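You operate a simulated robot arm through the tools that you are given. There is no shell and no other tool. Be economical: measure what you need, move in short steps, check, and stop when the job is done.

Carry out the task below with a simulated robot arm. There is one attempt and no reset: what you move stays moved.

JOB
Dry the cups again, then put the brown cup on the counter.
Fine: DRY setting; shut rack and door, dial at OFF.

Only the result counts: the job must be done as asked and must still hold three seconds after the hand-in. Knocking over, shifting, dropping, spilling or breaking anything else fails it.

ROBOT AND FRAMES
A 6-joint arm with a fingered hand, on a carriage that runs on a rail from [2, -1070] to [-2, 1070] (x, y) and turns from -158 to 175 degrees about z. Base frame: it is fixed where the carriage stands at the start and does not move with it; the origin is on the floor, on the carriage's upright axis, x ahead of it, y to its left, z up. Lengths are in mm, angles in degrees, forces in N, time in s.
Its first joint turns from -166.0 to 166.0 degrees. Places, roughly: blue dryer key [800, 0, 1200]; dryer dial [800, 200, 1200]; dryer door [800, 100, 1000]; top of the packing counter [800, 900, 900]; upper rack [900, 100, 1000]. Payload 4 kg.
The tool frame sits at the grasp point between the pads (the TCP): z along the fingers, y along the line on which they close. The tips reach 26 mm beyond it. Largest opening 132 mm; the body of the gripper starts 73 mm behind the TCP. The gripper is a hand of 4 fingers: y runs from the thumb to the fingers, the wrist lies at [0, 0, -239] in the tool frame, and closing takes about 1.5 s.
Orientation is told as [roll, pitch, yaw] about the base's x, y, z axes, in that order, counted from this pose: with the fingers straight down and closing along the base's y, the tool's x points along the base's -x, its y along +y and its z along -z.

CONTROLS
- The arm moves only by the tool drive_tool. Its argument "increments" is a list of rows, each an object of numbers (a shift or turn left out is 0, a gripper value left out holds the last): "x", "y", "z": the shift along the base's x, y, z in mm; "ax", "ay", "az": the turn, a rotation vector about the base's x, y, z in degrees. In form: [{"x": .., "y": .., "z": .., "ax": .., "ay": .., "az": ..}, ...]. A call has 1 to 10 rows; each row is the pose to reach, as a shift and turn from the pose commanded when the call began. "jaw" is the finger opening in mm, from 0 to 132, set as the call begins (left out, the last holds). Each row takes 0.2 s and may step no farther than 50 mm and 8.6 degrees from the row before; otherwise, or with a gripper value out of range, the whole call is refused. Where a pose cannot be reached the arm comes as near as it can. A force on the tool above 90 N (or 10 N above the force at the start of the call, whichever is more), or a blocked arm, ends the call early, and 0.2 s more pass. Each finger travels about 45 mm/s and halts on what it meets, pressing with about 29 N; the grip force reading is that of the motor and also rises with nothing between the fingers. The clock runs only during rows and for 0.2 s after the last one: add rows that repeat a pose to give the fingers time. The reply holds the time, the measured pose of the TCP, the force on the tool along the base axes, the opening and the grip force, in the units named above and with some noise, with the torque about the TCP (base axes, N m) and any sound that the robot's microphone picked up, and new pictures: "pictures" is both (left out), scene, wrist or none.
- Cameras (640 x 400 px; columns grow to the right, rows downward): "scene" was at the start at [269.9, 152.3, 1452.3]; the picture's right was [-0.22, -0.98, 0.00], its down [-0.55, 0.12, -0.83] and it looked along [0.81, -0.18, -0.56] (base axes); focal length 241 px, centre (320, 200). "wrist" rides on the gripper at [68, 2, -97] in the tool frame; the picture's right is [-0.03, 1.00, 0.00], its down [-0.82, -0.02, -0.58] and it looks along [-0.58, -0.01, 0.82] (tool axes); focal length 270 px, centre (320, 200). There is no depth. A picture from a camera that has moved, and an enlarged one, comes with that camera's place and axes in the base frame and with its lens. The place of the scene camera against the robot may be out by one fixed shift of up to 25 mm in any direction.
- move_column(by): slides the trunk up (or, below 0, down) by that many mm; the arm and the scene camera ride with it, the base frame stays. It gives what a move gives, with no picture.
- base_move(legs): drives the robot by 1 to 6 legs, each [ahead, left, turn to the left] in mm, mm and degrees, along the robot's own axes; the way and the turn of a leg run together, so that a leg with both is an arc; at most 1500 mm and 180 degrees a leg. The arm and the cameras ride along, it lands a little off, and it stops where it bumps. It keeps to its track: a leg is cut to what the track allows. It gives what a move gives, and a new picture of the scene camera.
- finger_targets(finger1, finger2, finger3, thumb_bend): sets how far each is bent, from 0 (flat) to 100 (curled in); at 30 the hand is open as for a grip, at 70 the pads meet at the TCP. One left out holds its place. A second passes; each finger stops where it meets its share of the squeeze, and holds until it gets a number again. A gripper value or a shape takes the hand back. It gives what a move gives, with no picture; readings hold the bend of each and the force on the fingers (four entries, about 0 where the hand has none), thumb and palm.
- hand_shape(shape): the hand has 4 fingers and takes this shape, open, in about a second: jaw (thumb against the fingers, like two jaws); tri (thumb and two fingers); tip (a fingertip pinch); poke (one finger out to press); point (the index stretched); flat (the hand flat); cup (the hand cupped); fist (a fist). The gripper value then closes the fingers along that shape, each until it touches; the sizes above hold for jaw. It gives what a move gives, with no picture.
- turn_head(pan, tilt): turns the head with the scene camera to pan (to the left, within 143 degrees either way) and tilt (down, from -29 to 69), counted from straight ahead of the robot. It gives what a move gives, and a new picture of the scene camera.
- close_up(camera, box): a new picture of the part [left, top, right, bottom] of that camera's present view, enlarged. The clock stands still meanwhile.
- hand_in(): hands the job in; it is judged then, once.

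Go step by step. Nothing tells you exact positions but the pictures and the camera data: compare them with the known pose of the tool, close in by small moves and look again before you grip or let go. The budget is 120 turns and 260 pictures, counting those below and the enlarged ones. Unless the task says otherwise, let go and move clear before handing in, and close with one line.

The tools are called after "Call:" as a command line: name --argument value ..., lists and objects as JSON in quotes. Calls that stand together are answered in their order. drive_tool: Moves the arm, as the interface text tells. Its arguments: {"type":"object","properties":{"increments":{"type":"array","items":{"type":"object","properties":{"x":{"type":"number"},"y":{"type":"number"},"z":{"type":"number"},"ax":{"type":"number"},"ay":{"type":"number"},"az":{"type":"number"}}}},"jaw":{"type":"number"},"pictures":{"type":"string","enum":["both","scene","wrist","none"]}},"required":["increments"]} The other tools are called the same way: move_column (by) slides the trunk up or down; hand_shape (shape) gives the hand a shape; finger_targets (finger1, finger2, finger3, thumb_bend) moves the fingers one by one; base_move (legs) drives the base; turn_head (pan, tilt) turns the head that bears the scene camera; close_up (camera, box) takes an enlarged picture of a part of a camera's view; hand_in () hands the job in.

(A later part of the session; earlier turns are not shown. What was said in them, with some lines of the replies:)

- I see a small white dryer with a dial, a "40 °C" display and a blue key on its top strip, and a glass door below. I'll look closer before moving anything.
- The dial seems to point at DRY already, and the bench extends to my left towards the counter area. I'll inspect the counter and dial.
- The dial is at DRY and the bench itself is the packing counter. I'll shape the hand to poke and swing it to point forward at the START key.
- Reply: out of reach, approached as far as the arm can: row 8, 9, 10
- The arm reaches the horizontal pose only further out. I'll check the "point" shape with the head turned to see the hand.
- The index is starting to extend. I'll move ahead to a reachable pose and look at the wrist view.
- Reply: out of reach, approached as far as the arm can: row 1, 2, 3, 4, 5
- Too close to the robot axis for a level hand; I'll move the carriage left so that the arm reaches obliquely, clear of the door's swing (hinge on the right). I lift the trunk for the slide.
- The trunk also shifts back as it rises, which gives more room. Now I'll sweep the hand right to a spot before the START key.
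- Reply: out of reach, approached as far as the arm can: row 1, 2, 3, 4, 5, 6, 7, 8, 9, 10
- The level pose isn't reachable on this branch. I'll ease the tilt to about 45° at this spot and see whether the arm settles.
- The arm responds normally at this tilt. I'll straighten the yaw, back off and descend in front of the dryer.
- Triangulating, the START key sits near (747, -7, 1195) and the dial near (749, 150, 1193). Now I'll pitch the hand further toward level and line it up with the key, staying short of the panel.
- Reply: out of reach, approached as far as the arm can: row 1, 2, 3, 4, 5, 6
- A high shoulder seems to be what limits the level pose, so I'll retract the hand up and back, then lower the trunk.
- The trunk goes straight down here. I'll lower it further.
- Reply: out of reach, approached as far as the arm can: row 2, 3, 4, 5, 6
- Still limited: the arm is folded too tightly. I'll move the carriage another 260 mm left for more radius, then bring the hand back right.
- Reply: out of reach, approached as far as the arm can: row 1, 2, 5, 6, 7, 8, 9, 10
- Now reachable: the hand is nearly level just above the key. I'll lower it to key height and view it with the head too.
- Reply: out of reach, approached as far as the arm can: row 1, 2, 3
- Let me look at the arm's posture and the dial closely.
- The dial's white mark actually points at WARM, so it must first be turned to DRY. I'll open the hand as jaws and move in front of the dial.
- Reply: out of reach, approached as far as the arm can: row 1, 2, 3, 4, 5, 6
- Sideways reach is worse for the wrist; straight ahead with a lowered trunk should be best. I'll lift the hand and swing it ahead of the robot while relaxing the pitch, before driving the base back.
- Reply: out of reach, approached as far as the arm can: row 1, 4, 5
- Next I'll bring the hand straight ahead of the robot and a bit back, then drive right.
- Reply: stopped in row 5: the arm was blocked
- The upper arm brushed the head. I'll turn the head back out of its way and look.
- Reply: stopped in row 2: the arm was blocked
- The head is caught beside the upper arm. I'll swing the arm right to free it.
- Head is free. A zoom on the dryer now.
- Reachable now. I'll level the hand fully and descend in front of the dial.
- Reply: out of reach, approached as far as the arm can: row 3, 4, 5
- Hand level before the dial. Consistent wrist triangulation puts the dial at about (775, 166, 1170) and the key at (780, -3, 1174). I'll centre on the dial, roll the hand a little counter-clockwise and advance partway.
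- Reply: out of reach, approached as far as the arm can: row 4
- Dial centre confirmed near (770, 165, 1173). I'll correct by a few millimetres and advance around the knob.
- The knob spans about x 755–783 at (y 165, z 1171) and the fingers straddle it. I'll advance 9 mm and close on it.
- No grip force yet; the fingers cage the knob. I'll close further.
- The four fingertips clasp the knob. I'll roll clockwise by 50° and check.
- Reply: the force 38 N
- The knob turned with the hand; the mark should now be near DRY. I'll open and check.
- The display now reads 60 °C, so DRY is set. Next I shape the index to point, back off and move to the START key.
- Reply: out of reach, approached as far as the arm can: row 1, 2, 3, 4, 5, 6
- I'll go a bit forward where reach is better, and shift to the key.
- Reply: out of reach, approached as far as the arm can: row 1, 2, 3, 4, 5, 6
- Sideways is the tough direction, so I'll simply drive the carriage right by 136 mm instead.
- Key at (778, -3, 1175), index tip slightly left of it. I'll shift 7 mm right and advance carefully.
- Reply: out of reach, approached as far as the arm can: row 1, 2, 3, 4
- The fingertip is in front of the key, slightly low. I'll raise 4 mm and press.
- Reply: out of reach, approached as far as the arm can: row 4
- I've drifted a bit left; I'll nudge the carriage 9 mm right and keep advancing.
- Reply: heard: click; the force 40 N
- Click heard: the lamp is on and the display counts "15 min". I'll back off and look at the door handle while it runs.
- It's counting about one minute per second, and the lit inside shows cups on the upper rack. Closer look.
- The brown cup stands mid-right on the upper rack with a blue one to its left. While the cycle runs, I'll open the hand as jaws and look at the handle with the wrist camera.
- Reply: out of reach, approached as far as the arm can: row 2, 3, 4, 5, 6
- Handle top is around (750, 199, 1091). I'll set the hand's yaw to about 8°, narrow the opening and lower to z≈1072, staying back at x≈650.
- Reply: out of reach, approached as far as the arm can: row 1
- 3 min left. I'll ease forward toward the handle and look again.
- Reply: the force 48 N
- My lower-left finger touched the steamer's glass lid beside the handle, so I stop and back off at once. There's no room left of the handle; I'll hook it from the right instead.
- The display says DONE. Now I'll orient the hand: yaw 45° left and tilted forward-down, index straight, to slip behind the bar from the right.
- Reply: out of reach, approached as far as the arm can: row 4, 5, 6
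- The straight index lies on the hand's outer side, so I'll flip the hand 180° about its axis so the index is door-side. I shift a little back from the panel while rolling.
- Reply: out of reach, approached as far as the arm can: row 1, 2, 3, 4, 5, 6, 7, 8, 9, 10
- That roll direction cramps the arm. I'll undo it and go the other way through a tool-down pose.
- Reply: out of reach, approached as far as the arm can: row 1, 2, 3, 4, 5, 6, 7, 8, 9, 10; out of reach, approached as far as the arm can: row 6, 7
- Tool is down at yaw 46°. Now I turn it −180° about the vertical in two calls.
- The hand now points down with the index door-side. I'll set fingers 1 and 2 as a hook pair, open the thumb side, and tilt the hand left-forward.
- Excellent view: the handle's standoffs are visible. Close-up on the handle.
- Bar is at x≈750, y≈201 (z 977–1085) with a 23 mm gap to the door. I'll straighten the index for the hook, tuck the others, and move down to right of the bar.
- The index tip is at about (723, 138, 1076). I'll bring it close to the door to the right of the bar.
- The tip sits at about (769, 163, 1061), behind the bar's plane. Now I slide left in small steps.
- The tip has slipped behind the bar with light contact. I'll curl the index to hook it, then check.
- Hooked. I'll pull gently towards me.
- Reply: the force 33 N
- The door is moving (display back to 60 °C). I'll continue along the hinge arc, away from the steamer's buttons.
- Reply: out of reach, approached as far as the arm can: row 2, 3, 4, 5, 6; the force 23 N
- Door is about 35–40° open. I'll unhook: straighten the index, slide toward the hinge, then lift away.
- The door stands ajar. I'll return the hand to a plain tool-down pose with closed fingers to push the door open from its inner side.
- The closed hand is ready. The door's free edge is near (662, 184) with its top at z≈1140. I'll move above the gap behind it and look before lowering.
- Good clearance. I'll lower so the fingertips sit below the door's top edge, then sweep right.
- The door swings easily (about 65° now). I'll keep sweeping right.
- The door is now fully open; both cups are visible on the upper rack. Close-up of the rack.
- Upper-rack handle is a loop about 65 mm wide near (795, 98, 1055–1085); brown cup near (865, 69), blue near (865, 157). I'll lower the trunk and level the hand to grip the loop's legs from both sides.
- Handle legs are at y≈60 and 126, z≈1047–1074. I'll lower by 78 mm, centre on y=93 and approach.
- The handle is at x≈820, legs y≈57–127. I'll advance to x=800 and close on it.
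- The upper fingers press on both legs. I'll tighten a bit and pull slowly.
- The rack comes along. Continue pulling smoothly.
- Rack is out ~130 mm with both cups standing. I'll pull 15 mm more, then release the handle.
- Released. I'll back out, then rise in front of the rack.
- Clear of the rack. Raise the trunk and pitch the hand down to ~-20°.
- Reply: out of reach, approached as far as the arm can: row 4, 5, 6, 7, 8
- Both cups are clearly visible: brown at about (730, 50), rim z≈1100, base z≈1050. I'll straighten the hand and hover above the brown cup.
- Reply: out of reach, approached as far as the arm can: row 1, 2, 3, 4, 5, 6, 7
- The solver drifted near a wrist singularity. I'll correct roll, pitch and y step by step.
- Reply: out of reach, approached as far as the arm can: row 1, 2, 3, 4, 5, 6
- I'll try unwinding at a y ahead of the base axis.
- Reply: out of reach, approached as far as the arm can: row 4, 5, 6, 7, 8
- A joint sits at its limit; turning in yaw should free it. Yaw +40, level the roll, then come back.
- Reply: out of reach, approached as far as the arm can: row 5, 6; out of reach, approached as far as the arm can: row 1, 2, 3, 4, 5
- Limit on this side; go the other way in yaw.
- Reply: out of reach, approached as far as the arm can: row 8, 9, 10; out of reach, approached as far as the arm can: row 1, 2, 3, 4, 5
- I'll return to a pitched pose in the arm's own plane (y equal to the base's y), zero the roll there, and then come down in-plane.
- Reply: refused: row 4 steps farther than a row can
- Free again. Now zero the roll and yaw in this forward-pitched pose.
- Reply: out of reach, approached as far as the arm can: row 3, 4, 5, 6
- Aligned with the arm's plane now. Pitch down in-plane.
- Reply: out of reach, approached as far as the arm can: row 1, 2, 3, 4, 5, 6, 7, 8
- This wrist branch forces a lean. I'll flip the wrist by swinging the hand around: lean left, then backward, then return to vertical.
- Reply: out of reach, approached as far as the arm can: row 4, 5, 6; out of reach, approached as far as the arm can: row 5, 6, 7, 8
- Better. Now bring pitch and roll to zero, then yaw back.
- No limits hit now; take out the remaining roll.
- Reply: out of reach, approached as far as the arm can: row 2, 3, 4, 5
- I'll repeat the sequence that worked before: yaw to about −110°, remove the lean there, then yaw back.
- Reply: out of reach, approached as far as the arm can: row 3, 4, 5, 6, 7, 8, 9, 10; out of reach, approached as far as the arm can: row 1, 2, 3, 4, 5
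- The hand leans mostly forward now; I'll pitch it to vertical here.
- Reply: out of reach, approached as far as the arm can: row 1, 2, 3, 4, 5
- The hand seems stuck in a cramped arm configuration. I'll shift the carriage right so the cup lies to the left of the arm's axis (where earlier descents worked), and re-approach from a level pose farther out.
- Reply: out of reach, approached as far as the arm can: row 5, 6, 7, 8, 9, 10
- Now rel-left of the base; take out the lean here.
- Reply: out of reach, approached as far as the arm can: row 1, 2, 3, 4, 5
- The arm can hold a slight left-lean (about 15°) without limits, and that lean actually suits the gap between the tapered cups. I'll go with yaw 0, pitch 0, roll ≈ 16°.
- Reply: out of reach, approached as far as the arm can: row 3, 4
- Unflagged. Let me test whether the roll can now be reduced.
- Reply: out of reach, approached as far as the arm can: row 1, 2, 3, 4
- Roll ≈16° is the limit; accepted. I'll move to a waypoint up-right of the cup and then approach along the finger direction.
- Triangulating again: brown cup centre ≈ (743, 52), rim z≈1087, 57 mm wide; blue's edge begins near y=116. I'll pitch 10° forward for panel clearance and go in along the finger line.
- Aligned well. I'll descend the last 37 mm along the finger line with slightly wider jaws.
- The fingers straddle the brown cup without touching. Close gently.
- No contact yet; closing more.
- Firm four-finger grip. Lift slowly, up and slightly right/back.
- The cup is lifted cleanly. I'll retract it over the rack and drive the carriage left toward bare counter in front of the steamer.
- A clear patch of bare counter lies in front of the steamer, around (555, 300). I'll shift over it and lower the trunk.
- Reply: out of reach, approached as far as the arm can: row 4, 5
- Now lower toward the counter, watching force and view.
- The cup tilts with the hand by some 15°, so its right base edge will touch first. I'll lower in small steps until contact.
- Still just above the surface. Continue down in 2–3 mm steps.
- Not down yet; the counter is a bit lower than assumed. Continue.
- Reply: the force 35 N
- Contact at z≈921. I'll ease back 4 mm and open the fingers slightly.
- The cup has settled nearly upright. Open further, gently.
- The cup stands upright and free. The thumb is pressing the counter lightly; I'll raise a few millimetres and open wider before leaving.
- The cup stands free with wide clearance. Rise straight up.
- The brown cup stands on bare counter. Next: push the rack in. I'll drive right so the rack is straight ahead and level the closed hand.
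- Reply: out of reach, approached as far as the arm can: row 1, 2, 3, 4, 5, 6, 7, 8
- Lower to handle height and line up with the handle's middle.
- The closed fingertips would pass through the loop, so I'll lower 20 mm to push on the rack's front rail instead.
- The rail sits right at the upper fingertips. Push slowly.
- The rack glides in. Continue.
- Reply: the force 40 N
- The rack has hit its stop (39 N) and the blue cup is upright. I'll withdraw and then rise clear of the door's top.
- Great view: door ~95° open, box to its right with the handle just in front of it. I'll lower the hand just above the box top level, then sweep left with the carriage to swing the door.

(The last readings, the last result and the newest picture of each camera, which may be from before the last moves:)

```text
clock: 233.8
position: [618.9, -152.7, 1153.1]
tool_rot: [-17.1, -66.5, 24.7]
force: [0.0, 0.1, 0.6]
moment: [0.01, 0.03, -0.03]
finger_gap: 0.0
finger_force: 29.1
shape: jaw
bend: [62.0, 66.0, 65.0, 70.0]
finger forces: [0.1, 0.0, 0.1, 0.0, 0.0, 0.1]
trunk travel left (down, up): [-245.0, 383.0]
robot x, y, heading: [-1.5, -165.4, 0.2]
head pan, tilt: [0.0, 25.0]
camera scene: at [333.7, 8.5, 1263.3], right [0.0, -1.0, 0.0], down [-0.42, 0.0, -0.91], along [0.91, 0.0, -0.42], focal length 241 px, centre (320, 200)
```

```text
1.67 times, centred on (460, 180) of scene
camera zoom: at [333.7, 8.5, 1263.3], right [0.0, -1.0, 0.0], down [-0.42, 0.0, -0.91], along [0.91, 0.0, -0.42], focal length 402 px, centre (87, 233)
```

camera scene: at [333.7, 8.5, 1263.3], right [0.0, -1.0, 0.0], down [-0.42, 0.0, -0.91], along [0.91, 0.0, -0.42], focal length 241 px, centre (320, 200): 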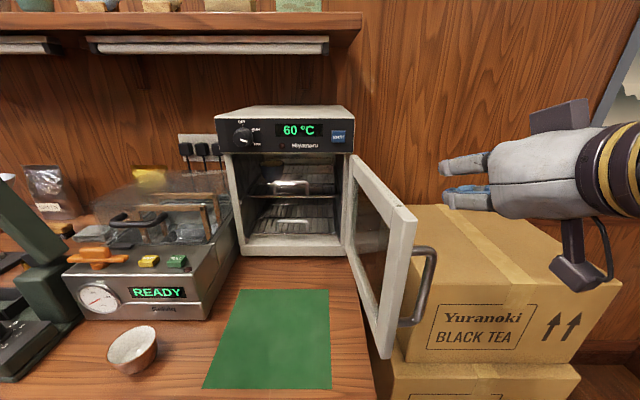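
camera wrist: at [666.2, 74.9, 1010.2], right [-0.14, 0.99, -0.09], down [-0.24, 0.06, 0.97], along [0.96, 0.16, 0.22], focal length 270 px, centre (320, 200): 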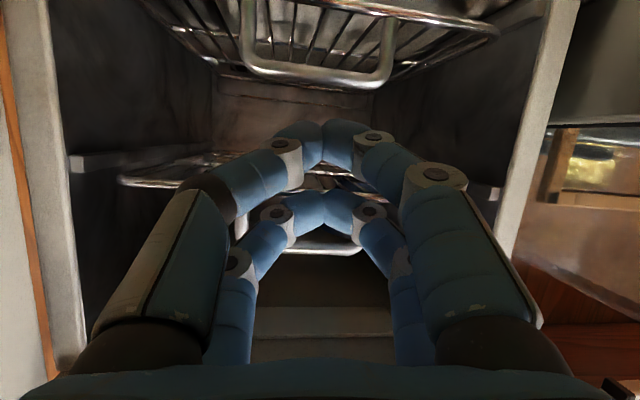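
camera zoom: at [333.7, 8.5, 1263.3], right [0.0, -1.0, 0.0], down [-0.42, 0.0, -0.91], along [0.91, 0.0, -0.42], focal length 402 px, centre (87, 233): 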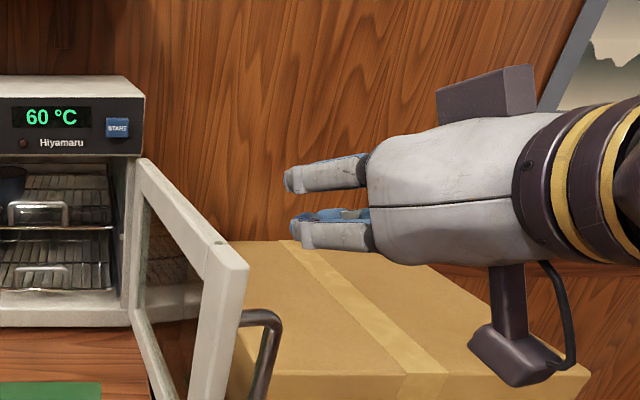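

The lower fingertips are just at the door's top; lower 24 mm more (still above the box), then sweep left.

Call:
move_column --by -24

Call:
base_move --legs '[[0, 70, 0]]'

Call:
close_up --camera "scene" --box '[320, 60, 640, 300]'

```text
clock: 234.5
position: [619.5, -152.6, 1130.5]
tool_rot: [-17.2, -66.7, 24.6]
force: [0.5, 0.2, 0.1]
moment: [-0.01, -0.03, 0.02]
finger_gap: 0.2
finger_force: 28.9
shape: jaw
bend: [62.0, 66.0, 65.0, 70.0]
finger forces: [0.0, 0.1, 0.1, 0.0, 0.0, 0.0]
trunk travel left (down, up): [-221.0, 407.0]
robot x, y, heading: [-1.4, -163.2, 0.3]
head pan, tilt: [0.0, 25.0]
```

```text
clock: 235.5
position: [619.0, -83.9, 1129.0]
tool_rot: [-17.2, -66.6, 24.5]
force: [0.6, -0.3, 0.0]
moment: [-0.01, -0.02, -0.02]
finger_gap: 0.0
finger_force: 29.6
shape: jaw
bend: [62.0, 66.0, 65.0, 70.0]
finger forces: [0.1, 0.0, 0.0, 0.0, 0.0, 0.0]
trunk travel left (down, up): [-221.0, 407.0]
robot x, y, heading: [-0.4, -100.3, 0.2]
head pan, tilt: [0.0, 25.0]
camera scene: at [334.8, 76.5, 1239.3], right [0.0, -1.0, 0.0], down [-0.42, 0.0, -0.91], along [0.91, 0.0, -0.42], focal length 241 px, centre (320, 200)
```

scene: 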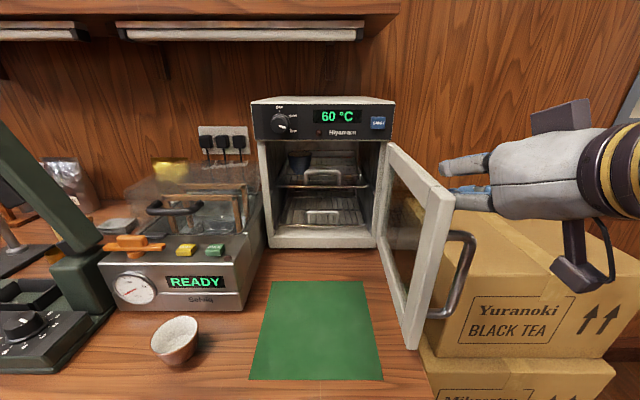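

```text
1.67 times, centred on (480, 180) of scene
camera zoom: at [334.8, 76.5, 1239.3], right [0.0, -1.0, 0.0], down [-0.42, 0.0, -0.91], along [0.91, 0.0, -0.42], focal length 402 px, centre (53, 233)
```

zoom: 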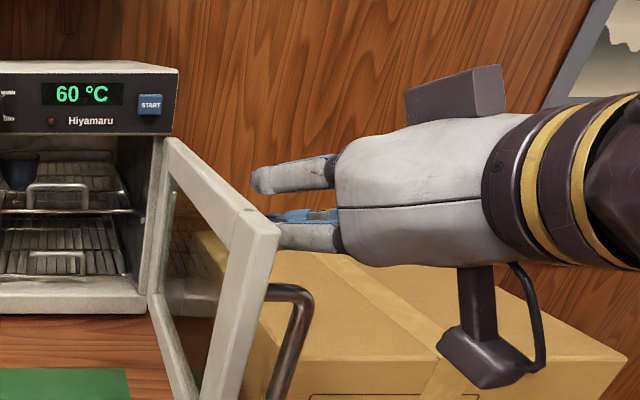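

The fingers now touch the door's outer side. Sweep further left.

Call:
base_move --legs '[[0, 90, 0]]'

Call:
base_move --legs '[[0, 80, 0]]'

```text
clock: 236.7
position: [619.6, 6.1, 1127.8]
tool_rot: [-17.3, -66.7, 24.5]
force: [0.6, -0.1, 0.2]
moment: [-0.06, -0.01, -0.02]
finger_gap: 0.1
finger_force: 29.2
shape: jaw
bend: [62.0, 66.0, 65.0, 70.0]
finger forces: [0.0, 0.0, 0.0, 0.0, 0.1, 0.0]
trunk travel left (down, up): [-221.0, 407.0]
robot x, y, heading: [-2.0, -3.9, 0.2]
head pan, tilt: [0.0, 25.0]
camera scene: at [334.5, 167.3, 1239.3], right [0.0, -1.0, 0.0], down [-0.42, 0.0, -0.91], along [0.91, 0.0, -0.42], focal length 241 px, centre (320, 200)
```

scene: 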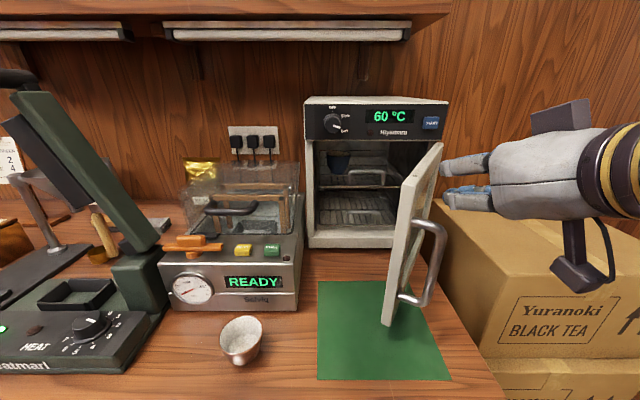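

```text
clock: 237.7
position: [617.5, 85.9, 1130.1]
tool_rot: [-17.3, -66.6, 24.5]
force: [-0.3, 0.1, -0.1]
moment: [-0.02, 0.0, 0.01]
finger_gap: 0.1
finger_force: 29.2
shape: jaw
bend: [62.0, 66.0, 65.0, 70.0]
finger forces: [0.0, 0.1, 0.0, 0.0, 0.0, 0.0]
trunk travel left (down, up): [-221.0, 407.0]
robot x, y, heading: [-0.1, 70.3, 0.1]
head pan, tilt: [0.0, 25.0]
camera scene: at [334.3, 245.8, 1239.3], right [0.0, -1.0, 0.0], down [-0.42, 0.0, -0.91], along [0.91, 0.0, -0.42], focal length 241 px, centre (320, 200)
```

scene: 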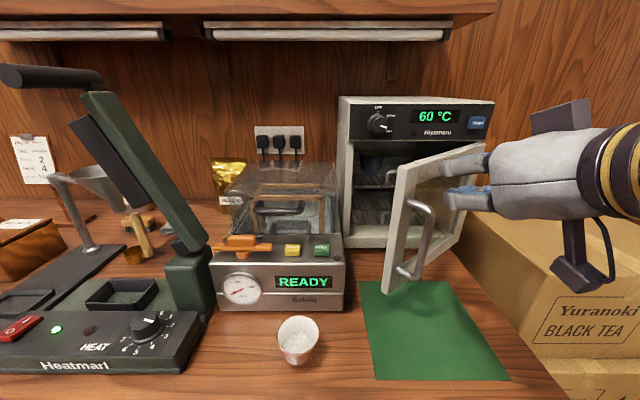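

Door at ~40°. Now lower 25 mm, shift left a bit and push forward to close it.

Call:
move_column --by -25

Call:
base_move --legs '[[0, 35, 0]]'

Call:
drive_tool --increments '[{"x": 12}, {"x": 24}, {"x": 36}, {"x": 48}, {"x": 60}, {"x": 72}, {"x": 84}, {"x": 96}]' --pictures "both"

```text
clock: 238.4
position: [617.7, 85.9, 1103.3]
tool_rot: [-17.1, -66.6, 24.7]
force: [0.1, -0.5, 0.2]
moment: [0.03, 0.02, 0.0]
finger_gap: 0.0
finger_force: 28.9
shape: jaw
bend: [62.0, 66.0, 65.0, 70.0]
finger forces: [0.0, 0.0, 0.1, 0.1, 0.0, 0.0]
trunk travel left (down, up): [-196.0, 432.0]
robot x, y, heading: [-0.8, 77.0, 0.3]
head pan, tilt: [0.0, 25.0]
```

```text
clock: 239.3
position: [617.6, 120.3, 1104.0]
tool_rot: [-17.2, -66.6, 24.6]
force: [-0.3, -0.2, 0.6]
moment: [-0.02, -0.02, -0.02]
finger_gap: 0.0
finger_force: 28.9
shape: jaw
bend: [62.0, 66.0, 65.0, 70.0]
finger forces: [0.0, 0.0, 0.0, 0.0, 0.0, 0.0]
trunk travel left (down, up): [-196.0, 432.0]
robot x, y, heading: [0.1, 108.6, 0.2]
head pan, tilt: [0.0, 25.0]
camera scene: at [334.0, 281.1, 1214.2], right [0.01, -1.0, 0.0], down [-0.42, 0.0, -0.91], along [0.91, 0.0, -0.42], focal length 241 px, centre (320, 200)
```

scene: 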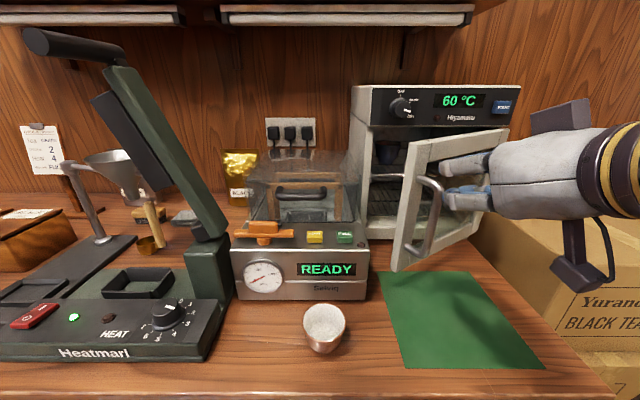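

```text
clock: 241.1
position: [714.6, 119.9, 1103.7]
tool_rot: [-17.2, -66.6, 24.7]
force: [-0.3, -0.5, 0.2]
moment: [0.03, -0.03, -0.01]
finger_gap: 0.1
finger_force: 29.4
shape: jaw
bend: [62.0, 66.0, 65.0, 70.0]
finger forces: [0.1, 0.1, 0.0, 0.0, 0.1, 0.1]
trunk travel left (down, up): [-196.0, 432.0]
robot x, y, heading: [-0.5, 109.3, 0.2]
head pan, tilt: [0.0, 25.0]
camera scene: at [334.0, 281.1, 1214.2], right [0.01, -1.0, 0.0], down [-0.42, 0.0, -0.91], along [0.91, 0.0, -0.42], focal length 241 px, centre (320, 200)
camera wrist: at [598.8, 102.2, 1076.5], right [-0.14, 0.99, -0.09], down [-0.23, 0.06, 0.97], along [0.96, 0.16, 0.22], focal length 270 px, centre (320, 200)
```

scene: 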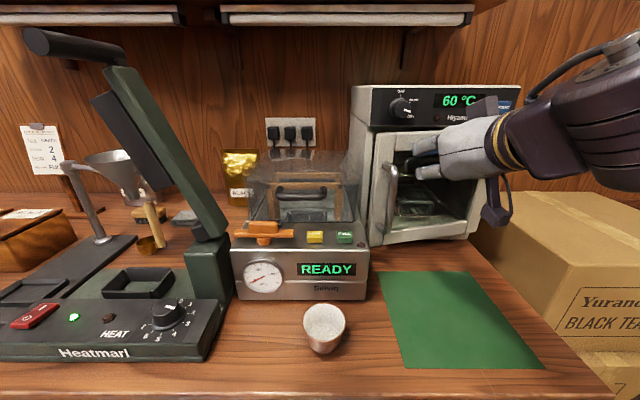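
wrist: 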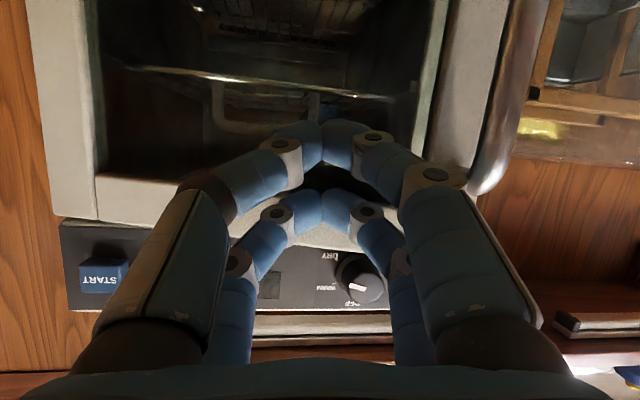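

Nearly shut; keep pushing gently.

Call:
drive_tool --increments '[{"x": 8}, {"x": 16}, {"x": 24}, {"x": 32}, {"x": 38}]' --pictures "scene"

Call:
close_up --camera "scene" --box '[340, 70, 540, 260]'

```text
clock: 242.3
position: [753.7, 122.0, 1104.1]
tool_rot: [-17.2, -66.5, 24.6]
force: [-0.1, -0.4, 1.0]
moment: [-0.01, 0.01, 0.0]
finger_gap: 0.1
finger_force: 29.3
shape: jaw
bend: [62.0, 66.0, 65.0, 70.0]
finger forces: [0.0, 0.0, 0.1, 0.0, 0.1, 0.0]
trunk travel left (down, up): [-196.0, 432.0]
robot x, y, heading: [-1.6, 107.5, 0.3]
head pan, tilt: [0.0, 25.0]
camera scene: at [334.0, 281.1, 1214.2], right [0.01, -1.0, 0.0], down [-0.42, 0.0, -0.91], along [0.91, 0.0, -0.42], focal length 241 px, centre (320, 200)
```

scene: 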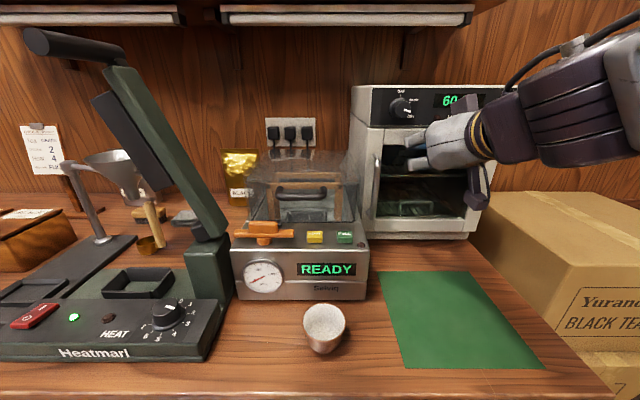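

```text
2.11 times, centred on (440, 165) of scene
camera zoom: at [334.0, 281.1, 1214.2], right [0.01, -1.0, 0.0], down [-0.42, 0.0, -0.91], along [0.91, 0.0, -0.42], focal length 507 px, centre (67, 274)
```

zoom: 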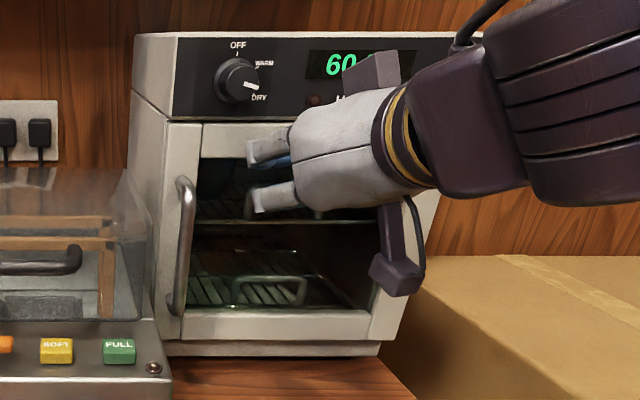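

Call:
drive_tool --increments '[{"x": 5}, {"x": 10}, {"x": 15}, {"x": 20}]' --pictures "none"

Call:
close_up --camera "scene" --box '[340, 70, 540, 260]'

```text
clock: 243.0
position: [760.0, 119.3, 1104.2]
tool_rot: [-16.9, -66.4, 24.7]
force: [-58.2, -2.9, 6.1]
moment: [0.09, -0.87, 0.46]
finger_gap: 0.1
finger_force: 28.7
shape: jaw
bend: [62.0, 74.0, 72.0, 70.0]
finger forces: [0.0, 0.0, 0.0, 0.0, 0.0, 0.0]
trunk travel left (down, up): [-196.0, 432.0]
robot x, y, heading: [-0.2, 106.7, 0.2]
head pan, tilt: [0.0, 25.0]
stopped in row 3: the force on the tool passed its limit at 95 N (the readings are from after the stop); the commanded pose is now the measured one
```

```text
2.11 times, centred on (440, 165) of scene
camera zoom: at [331.7, 280.7, 1215.1], right [0.0, -1.0, 0.0], down [-0.42, 0.0, -0.91], along [0.91, 0.0, -0.42], focal length 507 px, centre (67, 274)
```

zoom: 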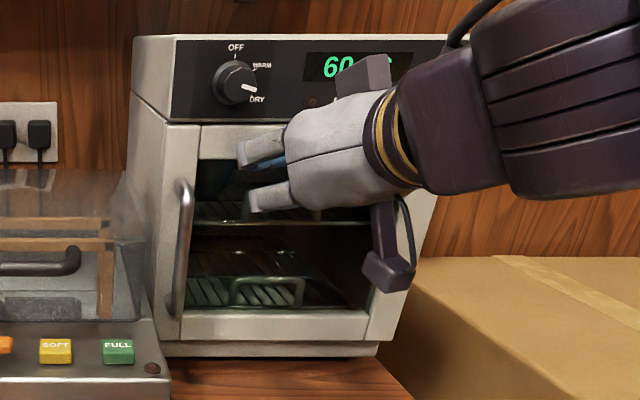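

The door is firmly shut. Now back off, drive slightly left, and set up for the dial with a level, rolled hand.

Call:
drive_tool --increments '[{"x": -20}, {"x": -45}, {"x": -70}, {"x": -90, "z": 10}, {"x": -105, "z": 25}]' --jaw 70 --pictures "none"

Call:
base_move --legs '[[0, 27, 0]]'

Call:
drive_tool --increments '[{"y": 5, "z": 10, "ay": -5, "az": -1.5, "ax": 1.5}, {"y": 10, "z": 20, "ay": -10, "az": -3, "ax": 3}, {"y": 14, "z": 30, "ay": -15, "az": -4.5, "ax": 4}, {"y": 17, "z": 40, "ay": -20, "az": -6, "ax": 5}, {"y": 17, "z": 45, "ay": -22, "az": -6, "ax": 5}]' --pictures "both"

```text
clock: 244.2
position: [655.3, 120.3, 1123.8]
tool_rot: [-16.9, -66.2, 24.3]
force: [-0.2, -0.9, 0.5]
moment: [0.01, 0.01, -0.03]
finger_gap: 69.3
finger_force: 0.1
shape: jaw
bend: [72.0, 72.0, 72.0, 70.0]
finger forces: [0.0, 0.0, 0.0, 0.0, 0.1, 0.0]
trunk travel left (down, up): [-196.0, 432.0]
robot x, y, heading: [-2.8, 110.7, 0.5]
head pan, tilt: [0.0, 25.0]
```

```text
clock: 245.0
position: [656.1, 147.5, 1124.7]
tool_rot: [-16.7, -66.1, 24.5]
force: [-0.4, 0.7, -0.4]
moment: [0.01, 0.01, -0.01]
finger_gap: 69.2
finger_force: 0.0
shape: jaw
bend: [72.0, 72.0, 72.0, 70.0]
finger forces: [0.0, 0.0, 0.0, 0.0, 0.1, 0.1]
trunk travel left (down, up): [-196.0, 432.0]
robot x, y, heading: [-0.0, 137.1, 0.2]
head pan, tilt: [0.0, 25.0]
camera scene: at [334.0, 307.6, 1214.2], right [0.0, -1.0, 0.0], down [-0.42, 0.0, -0.91], along [0.91, 0.0, -0.42], focal length 241 px, centre (320, 200)
```

scene: 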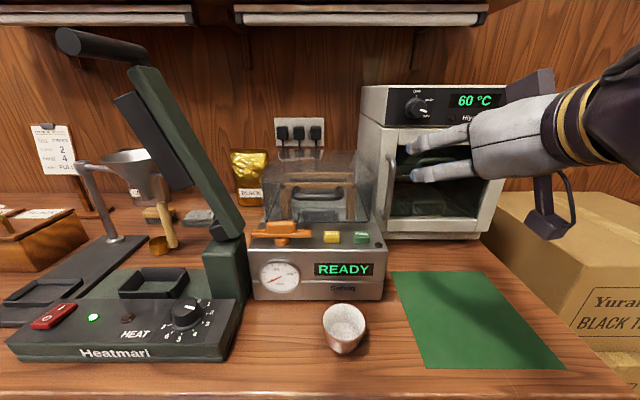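

```text
clock: 246.2
position: [655.9, 164.0, 1171.8]
tool_rot: [-81.9, -86.5, 82.8]
force: [-0.4, 0.3, 0.3]
moment: [0.01, 0.02, -0.05]
finger_gap: 69.7
finger_force: 0.1
shape: jaw
bend: [72.0, 72.0, 72.0, 70.0]
finger forces: [0.1, 0.0, 0.0, 0.0, 0.0, 0.0]
trunk travel left (down, up): [-196.0, 432.0]
robot x, y, heading: [-0.1, 131.8, 0.1]
head pan, tilt: [0.0, 25.0]
camera scene: at [334.0, 307.6, 1214.2], right [0.01, -1.0, 0.0], down [-0.42, 0.0, -0.91], along [0.91, 0.0, -0.42], focal length 241 px, centre (320, 200)
camera wrist: at [558.0, 159.7, 1103.3], right [-0.01, 1.0, -0.04], down [-0.57, 0.02, 0.82], along [0.82, 0.03, 0.57], focal length 270 px, centre (320, 200)
```

scene: 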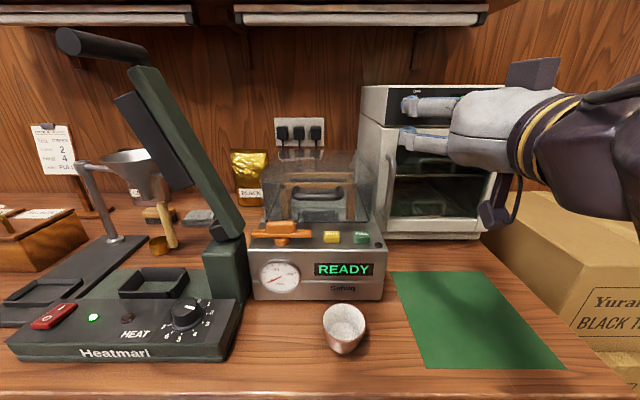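
wrist: 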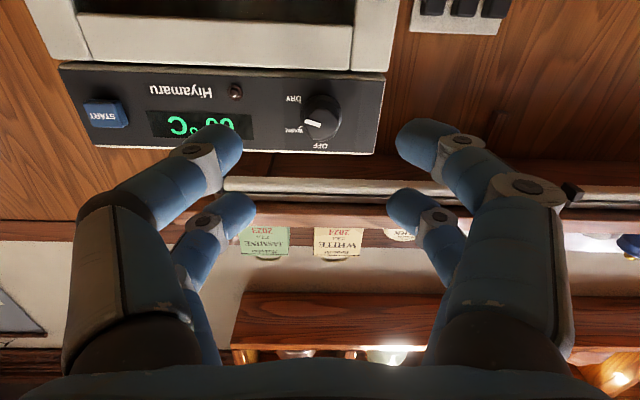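

Aligned with the dial. Roll the hand +40°, then advance to the knob.

Call:
drive_tool --increments '[{"ax": 8}, {"ax": 16}, {"ax": 24}, {"ax": 32}, {"ax": 40}, {"ax": 42, "x": 25}, {"ax": 42, "x": 50}]' --pictures "wrist"

Call:
close_up --camera "wrist" --box '[180, 40, 480, 240]'

```text
clock: 247.8
position: [706.0, 164.3, 1172.0]
tool_rot: [90.4, -51.5, -89.3]
force: [-0.3, -0.3, 0.8]
moment: [-0.02, -0.01, -0.03]
finger_gap: 69.3
finger_force: 0.0
shape: jaw
bend: [72.0, 72.0, 72.0, 70.0]
finger forces: [0.0, 0.1, 0.0, 0.0, 0.0, 0.0]
out of reach, approached as far as the arm can: row 1, 2, 3, 4, 5
trunk travel left (down, up): [-196.0, 432.0]
robot x, y, heading: [-5.5, 133.5, 0.5]
head pan, tilt: [0.0, 25.0]
camera wrist: at [607.1, 207.6, 1117.7], right [-0.02, 0.77, 0.64], down [-0.57, -0.53, 0.62], along [0.82, -0.36, 0.45], focal length 270 px, centre (320, 200)
```

wrist: 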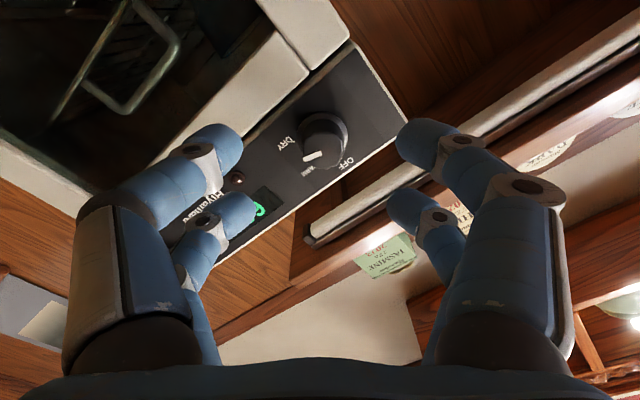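

```text
2.00 times, centred on (330, 140) of wrist
camera zoom: at [607.1, 207.6, 1117.7], right [-0.02, 0.77, 0.64], down [-0.57, -0.53, 0.62], along [0.82, -0.36, 0.45], focal length 541 px, centre (300, 320)
```

zoom: 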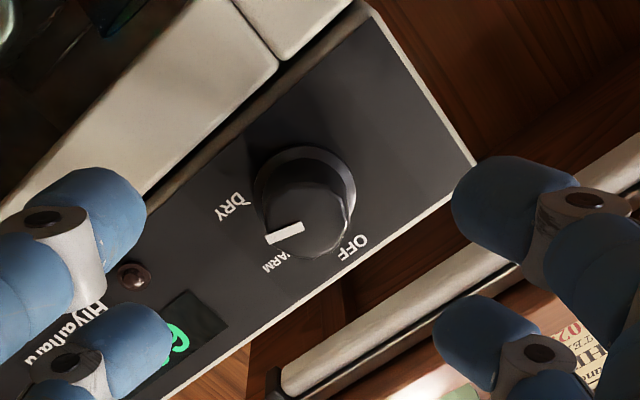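

Knob centred near (755–783, 167, 1173). Advance and close.

Call:
drive_tool --increments '[{"x": 14, "y": 1}, {"x": 28, "y": 2}, {"x": 41, "y": 2}, {"x": 41, "y": 2}]' --pictures "none"

Call:
drive_tool --increments '[{}, {}, {}, {}, {}, {}, {}]' --jaw 0 --pictures "none"

Call:
close_up --camera "wrist" --box '[220, 90, 440, 250]'

```text
clock: 248.8
position: [745.9, 165.3, 1171.4]
tool_rot: [90.4, -51.5, -89.4]
force: [-0.5, -0.4, -0.1]
moment: [0.02, 0.0, -0.01]
finger_gap: 69.5
finger_force: 0.0
shape: jaw
bend: [72.0, 72.0, 72.0, 70.0]
finger forces: [0.0, 0.0, 0.1, 0.1, 0.0, 0.1]
trunk travel left (down, up): [-196.0, 432.0]
robot x, y, heading: [1.7, 133.9, 0.5]
head pan, tilt: [0.0, 25.0]
```

```text
clock: 250.4
position: [747.0, 166.2, 1171.9]
tool_rot: [90.5, -51.6, -89.5]
force: [-0.7, -3.8, 6.6]
moment: [0.02, -0.12, -0.08]
finger_gap: 0.0
finger_force: 29.3
shape: jaw
bend: [60.0, 72.0, 71.0, 70.0]
finger forces: [0.0, 29.3, 26.7, 0.0, 0.0, 0.0]
trunk travel left (down, up): [-196.0, 432.0]
robot x, y, heading: [3.5, 133.0, 0.2]
head pan, tilt: [0.0, 25.0]
```

```text
2.50 times, centred on (330, 170) of wrist
camera zoom: at [647.7, 207.8, 1118.0], right [-0.02, 0.77, 0.64], down [-0.57, -0.53, 0.62], along [0.82, -0.36, 0.45], focal length 676 px, centre (295, 275)
5 turns are left
```

zoom: 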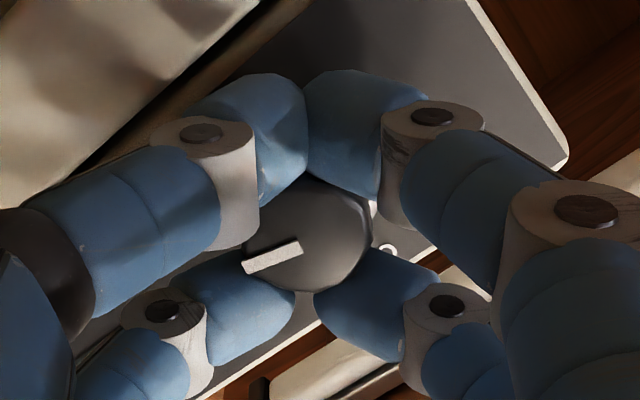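

Only a few turns remain, so I'll chain: turn counter-clockwise by about 80°, release, back off a little and inspect.

Call:
drive_tool --increments '[{"ax": -8.4}, {"ax": -16.8}, {"ax": -25.2}, {"ax": -33.6}, {"ax": -42}, {"ax": -50.4}, {"ax": -58.8}, {"ax": -67.2}, {"ax": -75.6}, {"ax": -80}]' --pictures "none"

Call:
drive_tool --increments '[{}, {}, {}, {}, {"x": -20}, {"x": -38}]' --jaw 70 --pictures "scene"

Call:
close_up --camera "wrist" --box '[180, 40, 480, 240]'

Call:
close_up --camera "scene" --box '[350, 70, 530, 250]'

```text
clock: 252.6
position: [746.9, 166.2, 1172.6]
tool_rot: [-89.1, -48.3, 89.8]
force: [-23.2, 11.7, 29.7]
moment: [-0.04, -0.88, 0.28]
finger_gap: 0.0
finger_force: 28.7
shape: jaw
bend: [61.0, 72.0, 70.0, 70.0]
finger forces: [0.0, 27.6, 45.9, 0.1, 0.1, 0.1]
trunk travel left (down, up): [-196.0, 432.0]
robot x, y, heading: [-0.3, 136.2, 0.1]
head pan, tilt: [0.0, 25.0]
```

```text
clock: 254.0
position: [708.5, 166.7, 1168.3]
tool_rot: [-88.6, -48.5, 89.2]
force: [-0.1, 0.8, -0.3]
moment: [-0.01, 0.0, -0.01]
finger_gap: 69.4
finger_force: 0.1
shape: jaw
bend: [72.0, 72.0, 72.0, 70.0]
finger forces: [0.1, 0.1, 0.0, 0.0, 0.0, 0.0]
trunk travel left (down, up): [-196.0, 432.0]
robot x, y, heading: [0.8, 131.8, 0.5]
head pan, tilt: [0.0, 25.0]
camera scene: at [334.1, 307.6, 1214.1], right [0.01, -1.0, 0.0], down [-0.42, 0.0, -0.91], along [0.91, 0.0, -0.42], focal length 241 px, centre (320, 200)
```

scene: 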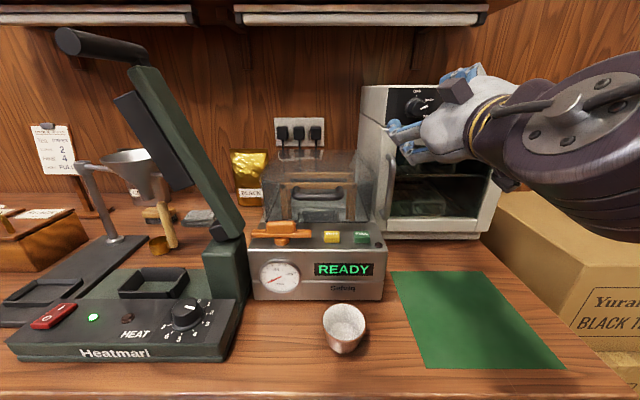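

```text
2.00 times, centred on (330, 140) of wrist
camera zoom: at [610.3, 122.5, 1117.7], right [-0.02, 0.77, -0.64], down [-0.57, 0.52, 0.63], along [0.82, 0.38, 0.43], focal length 541 px, centre (300, 320)
```

zoom: 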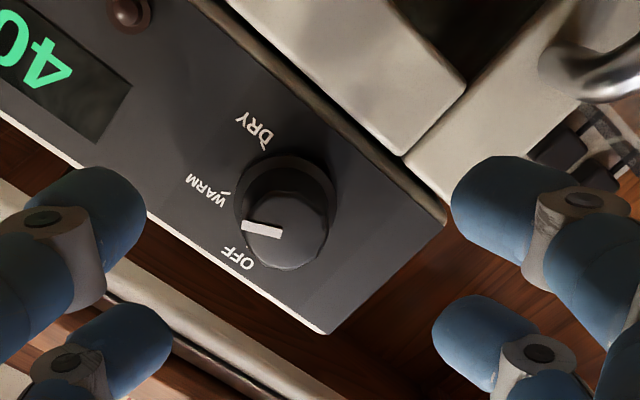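

```text
2.22 times, centred on (440, 160) of scene
camera zoom: at [334.1, 307.6, 1214.1], right [0.01, -1.0, 0.0], down [-0.42, 0.0, -0.91], along [0.91, 0.0, -0.42], focal length 535 px, centre (53, 289)
4 turns are left
```

zoom: 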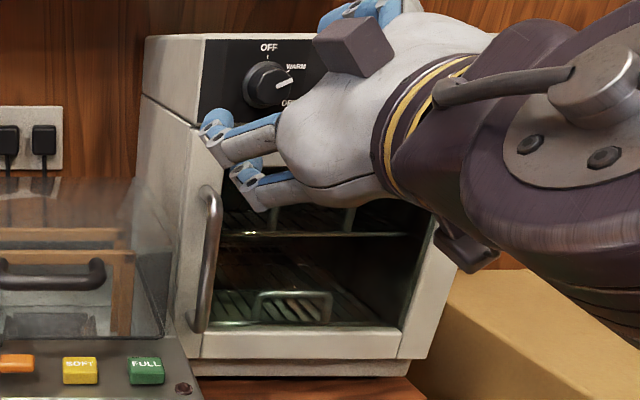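

The dial has moved to WARM (40 °C); one more turn to OFF is needed. I'll roll back, regrip slightly higher for a better hold, turn again, release and inspect, all chained.

Call:
drive_tool --increments '[{"ax": 8.4, "z": 1}, {"ax": 16.8, "z": 2}, {"ax": 25.2, "z": 3}, {"ax": 33.6, "z": 4}, {"ax": 42, "z": 4}, {"ax": 50.4, "z": 4}, {"ax": 58.8, "z": 4}, {"ax": 67.2, "z": 4}, {"ax": 75.6, "z": 4}, {"ax": 78, "z": 4}]' --pictures "none"

Call:
drive_tool --increments '[{"x": 14, "y": -1, "z": 1.5}, {"x": 28, "y": -1.5, "z": 2.5}, {"x": 41, "y": -1.5, "z": 2.5}, {"x": 41, "y": -1.5, "z": 2.5}]' --pictures "none"

Call:
drive_tool --increments '[{}, {}, {}, {}, {}, {}, {}]' --jaw 0 --pictures "none"

Call:
drive_tool --increments '[{"ax": -8.4}, {"ax": -16.8}, {"ax": -25.2}, {"ax": -33.6}, {"ax": -42}, {"ax": -50.4}, {"ax": -58.8}, {"ax": -67.2}, {"ax": -75.6}, {"ax": -84}]' --pictures "none"

Call:
drive_tool --increments '[{"ax": -7}, {"ax": -12}]' --pictures "none"

Call:
drive_tool --increments '[{}, {}, {}, {}, {"x": -20}, {"x": -38}]' --jaw 70 --pictures "none"

Call:
close_up --camera "wrist" --box '[180, 40, 480, 240]'

Call:
close_up --camera "scene" --box '[350, 70, 530, 250]'

```text
clock: 256.2
position: [709.1, 166.6, 1173.8]
tool_rot: [90.3, -53.5, -89.4]
force: [-0.3, 0.4, -0.4]
moment: [0.02, 0.0, 0.01]
finger_gap: 69.3
finger_force: 0.1
shape: jaw
bend: [72.0, 72.0, 72.0, 70.0]
finger forces: [0.0, 0.0, 0.0, 0.0, 0.0, 0.0]
trunk travel left (down, up): [-196.0, 432.0]
robot x, y, heading: [-1.5, 129.4, 0.3]
head pan, tilt: [0.0, 25.0]
```

```text
clock: 257.2
position: [750.3, 165.6, 1178.1]
tool_rot: [90.2, -53.6, -89.4]
force: [1.4, 1.3, -0.1]
moment: [-0.01, 0.0, 0.02]
finger_gap: 69.4
finger_force: 0.0
shape: jaw
bend: [72.0, 72.0, 72.0, 70.0]
finger forces: [0.1, 0.0, 0.0, 0.0, 0.0, 0.0]
trunk travel left (down, up): [-196.0, 432.0]
robot x, y, heading: [1.3, 132.6, 0.4]
head pan, tilt: [0.0, 25.0]
```

```text
clock: 258.8
position: [750.4, 166.5, 1177.6]
tool_rot: [90.1, -53.5, -89.1]
force: [-6.2, 10.9, -7.7]
moment: [0.05, 0.0, 0.18]
finger_gap: 0.0
finger_force: 28.9
shape: jaw
bend: [71.0, 61.0, 60.0, 74.0]
finger forces: [33.3, 0.0, 0.1, 0.0, 0.0, 0.0]
trunk travel left (down, up): [-196.0, 432.0]
robot x, y, heading: [0.1, 136.2, 0.0]
head pan, tilt: [0.0, 25.0]
```

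```text
clock: 261.0
position: [749.7, 166.7, 1178.3]
tool_rot: [-89.1, -42.2, 89.7]
force: [-3.3, 29.4, 3.6]
moment: [0.41, -0.13, 0.78]
finger_gap: 0.1
finger_force: 28.3
shape: jaw
bend: [70.0, 60.0, 59.0, 79.0]
finger forces: [32.2, 76.2, 0.0, 0.0, 0.0, 0.0]
trunk travel left (down, up): [-196.0, 432.0]
robot x, y, heading: [1.8, 135.7, 0.6]
head pan, tilt: [0.0, 25.0]
```

```text
clock: 261.6
position: [749.2, 166.6, 1177.0]
tool_rot: [-89.0, -30.2, 89.8]
force: [0.7, 33.3, 9.0]
moment: [0.32, -0.15, 0.74]
finger_gap: 0.5
finger_force: 28.9
shape: jaw
bend: [70.0, 60.0, 57.0, 79.0]
finger forces: [30.2, 83.2, 0.0, 0.1, 0.0, 0.0]
trunk travel left (down, up): [-196.0, 432.0]
robot x, y, heading: [1.2, 133.4, 0.2]
head pan, tilt: [0.0, 25.0]
```

```text
clock: 263.0
position: [712.6, 167.3, 1176.7]
tool_rot: [-89.0, -30.4, 89.5]
force: [0.1, 0.9, -0.3]
moment: [-0.01, -0.01, -0.03]
finger_gap: 69.6
finger_force: 0.0
shape: jaw
bend: [72.0, 72.0, 72.0, 70.0]
finger forces: [0.1, 0.0, 0.0, 0.0, 0.0, 0.1]
trunk travel left (down, up): [-196.0, 432.0]
robot x, y, heading: [-1.9, 134.6, 0.1]
head pan, tilt: [0.0, 25.0]
```

```text
2.00 times, centred on (330, 140) of wrist
camera zoom: at [613.5, 108.3, 1140.3], right [-0.01, 0.53, -0.85], down [-0.57, 0.69, 0.44], along [0.82, 0.49, 0.29], focal length 541 px, centre (300, 320)
```

zoom: 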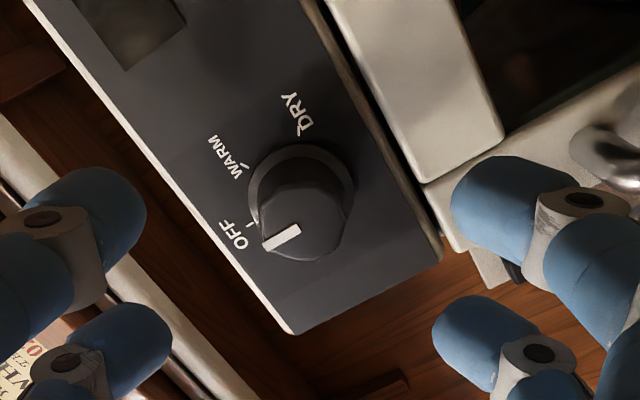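

```text
2.22 times, centred on (440, 160) of scene
camera zoom: at [334.1, 307.6, 1214.1], right [0.01, -1.0, 0.0], down [-0.42, 0.0, -0.91], along [0.91, 0.0, -0.42], focal length 535 px, centre (53, 289)
3 turns are left
```

zoom: 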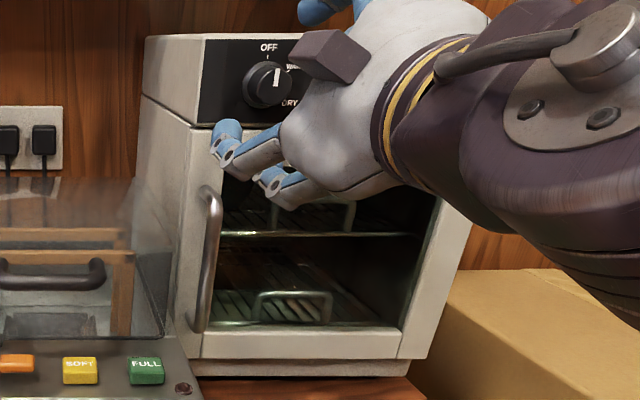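

The display is dark and the mark points straight to OFF. I'll move clear and take one last look.

Call:
drive_tool --increments '[{"x": -20}, {"x": -40}, {"x": -60}, {"x": -75}, {"x": -75}]' --pictures "scene"

Call:
close_up --camera "scene" --box '[320, 60, 520, 380]'

```text
clock: 264.2
position: [638.5, 164.9, 1176.6]
tool_rot: [-88.9, -30.4, 89.6]
force: [0.5, -0.7, -0.4]
moment: [0.0, 0.02, 0.02]
finger_gap: 69.4
finger_force: 0.0
shape: jaw
bend: [72.0, 72.0, 72.0, 70.0]
finger forces: [0.1, 0.0, 0.1, 0.0, 0.0, 0.1]
trunk travel left (down, up): [-196.0, 432.0]
robot x, y, heading: [-3.7, 133.1, 0.3]
head pan, tilt: [0.0, 25.0]
camera scene: at [334.0, 307.6, 1214.2], right [0.01, -1.0, 0.0], down [-0.42, 0.0, -0.91], along [0.91, 0.0, -0.42], focal length 241 px, centre (320, 200)
```

scene: 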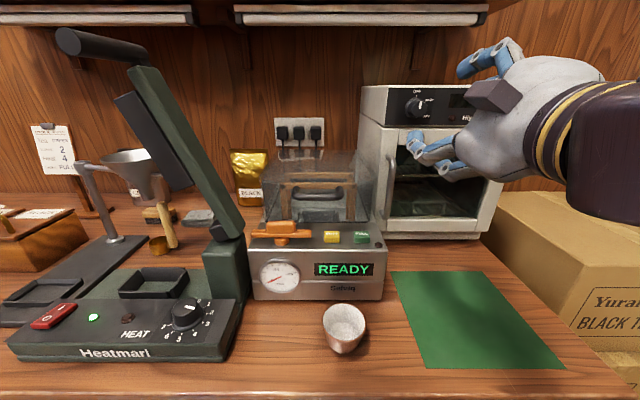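

```text
1.25 times, centred on (420, 220) of scene
camera zoom: at [334.0, 307.6, 1214.2], right [0.01, -1.0, 0.0], down [-0.42, 0.0, -0.91], along [0.91, 0.0, -0.42], focal length 301 px, centre (195, 175)
2 turns are left
```

zoom: 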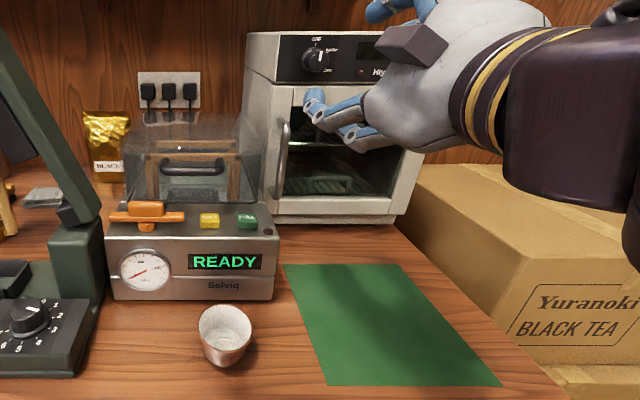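

The rack and door are shut, the dial is at OFF with the display dark, the brown cup stands on the counter, and the hand is clear, so I'm handing in.

Call:
hand_in

```text
The job is handed in.
```

I ran the dryer again on DRY until the display said DONE. The brown cup now stands upright on bare counter in front of the steamer, the rack and door are shut, and the dial is at OFF. While reaching for the dryer's door handle, my fingers also pressed on the steamer's glass lid (about 44 N); it looked unmoved in the pictures afterwards.
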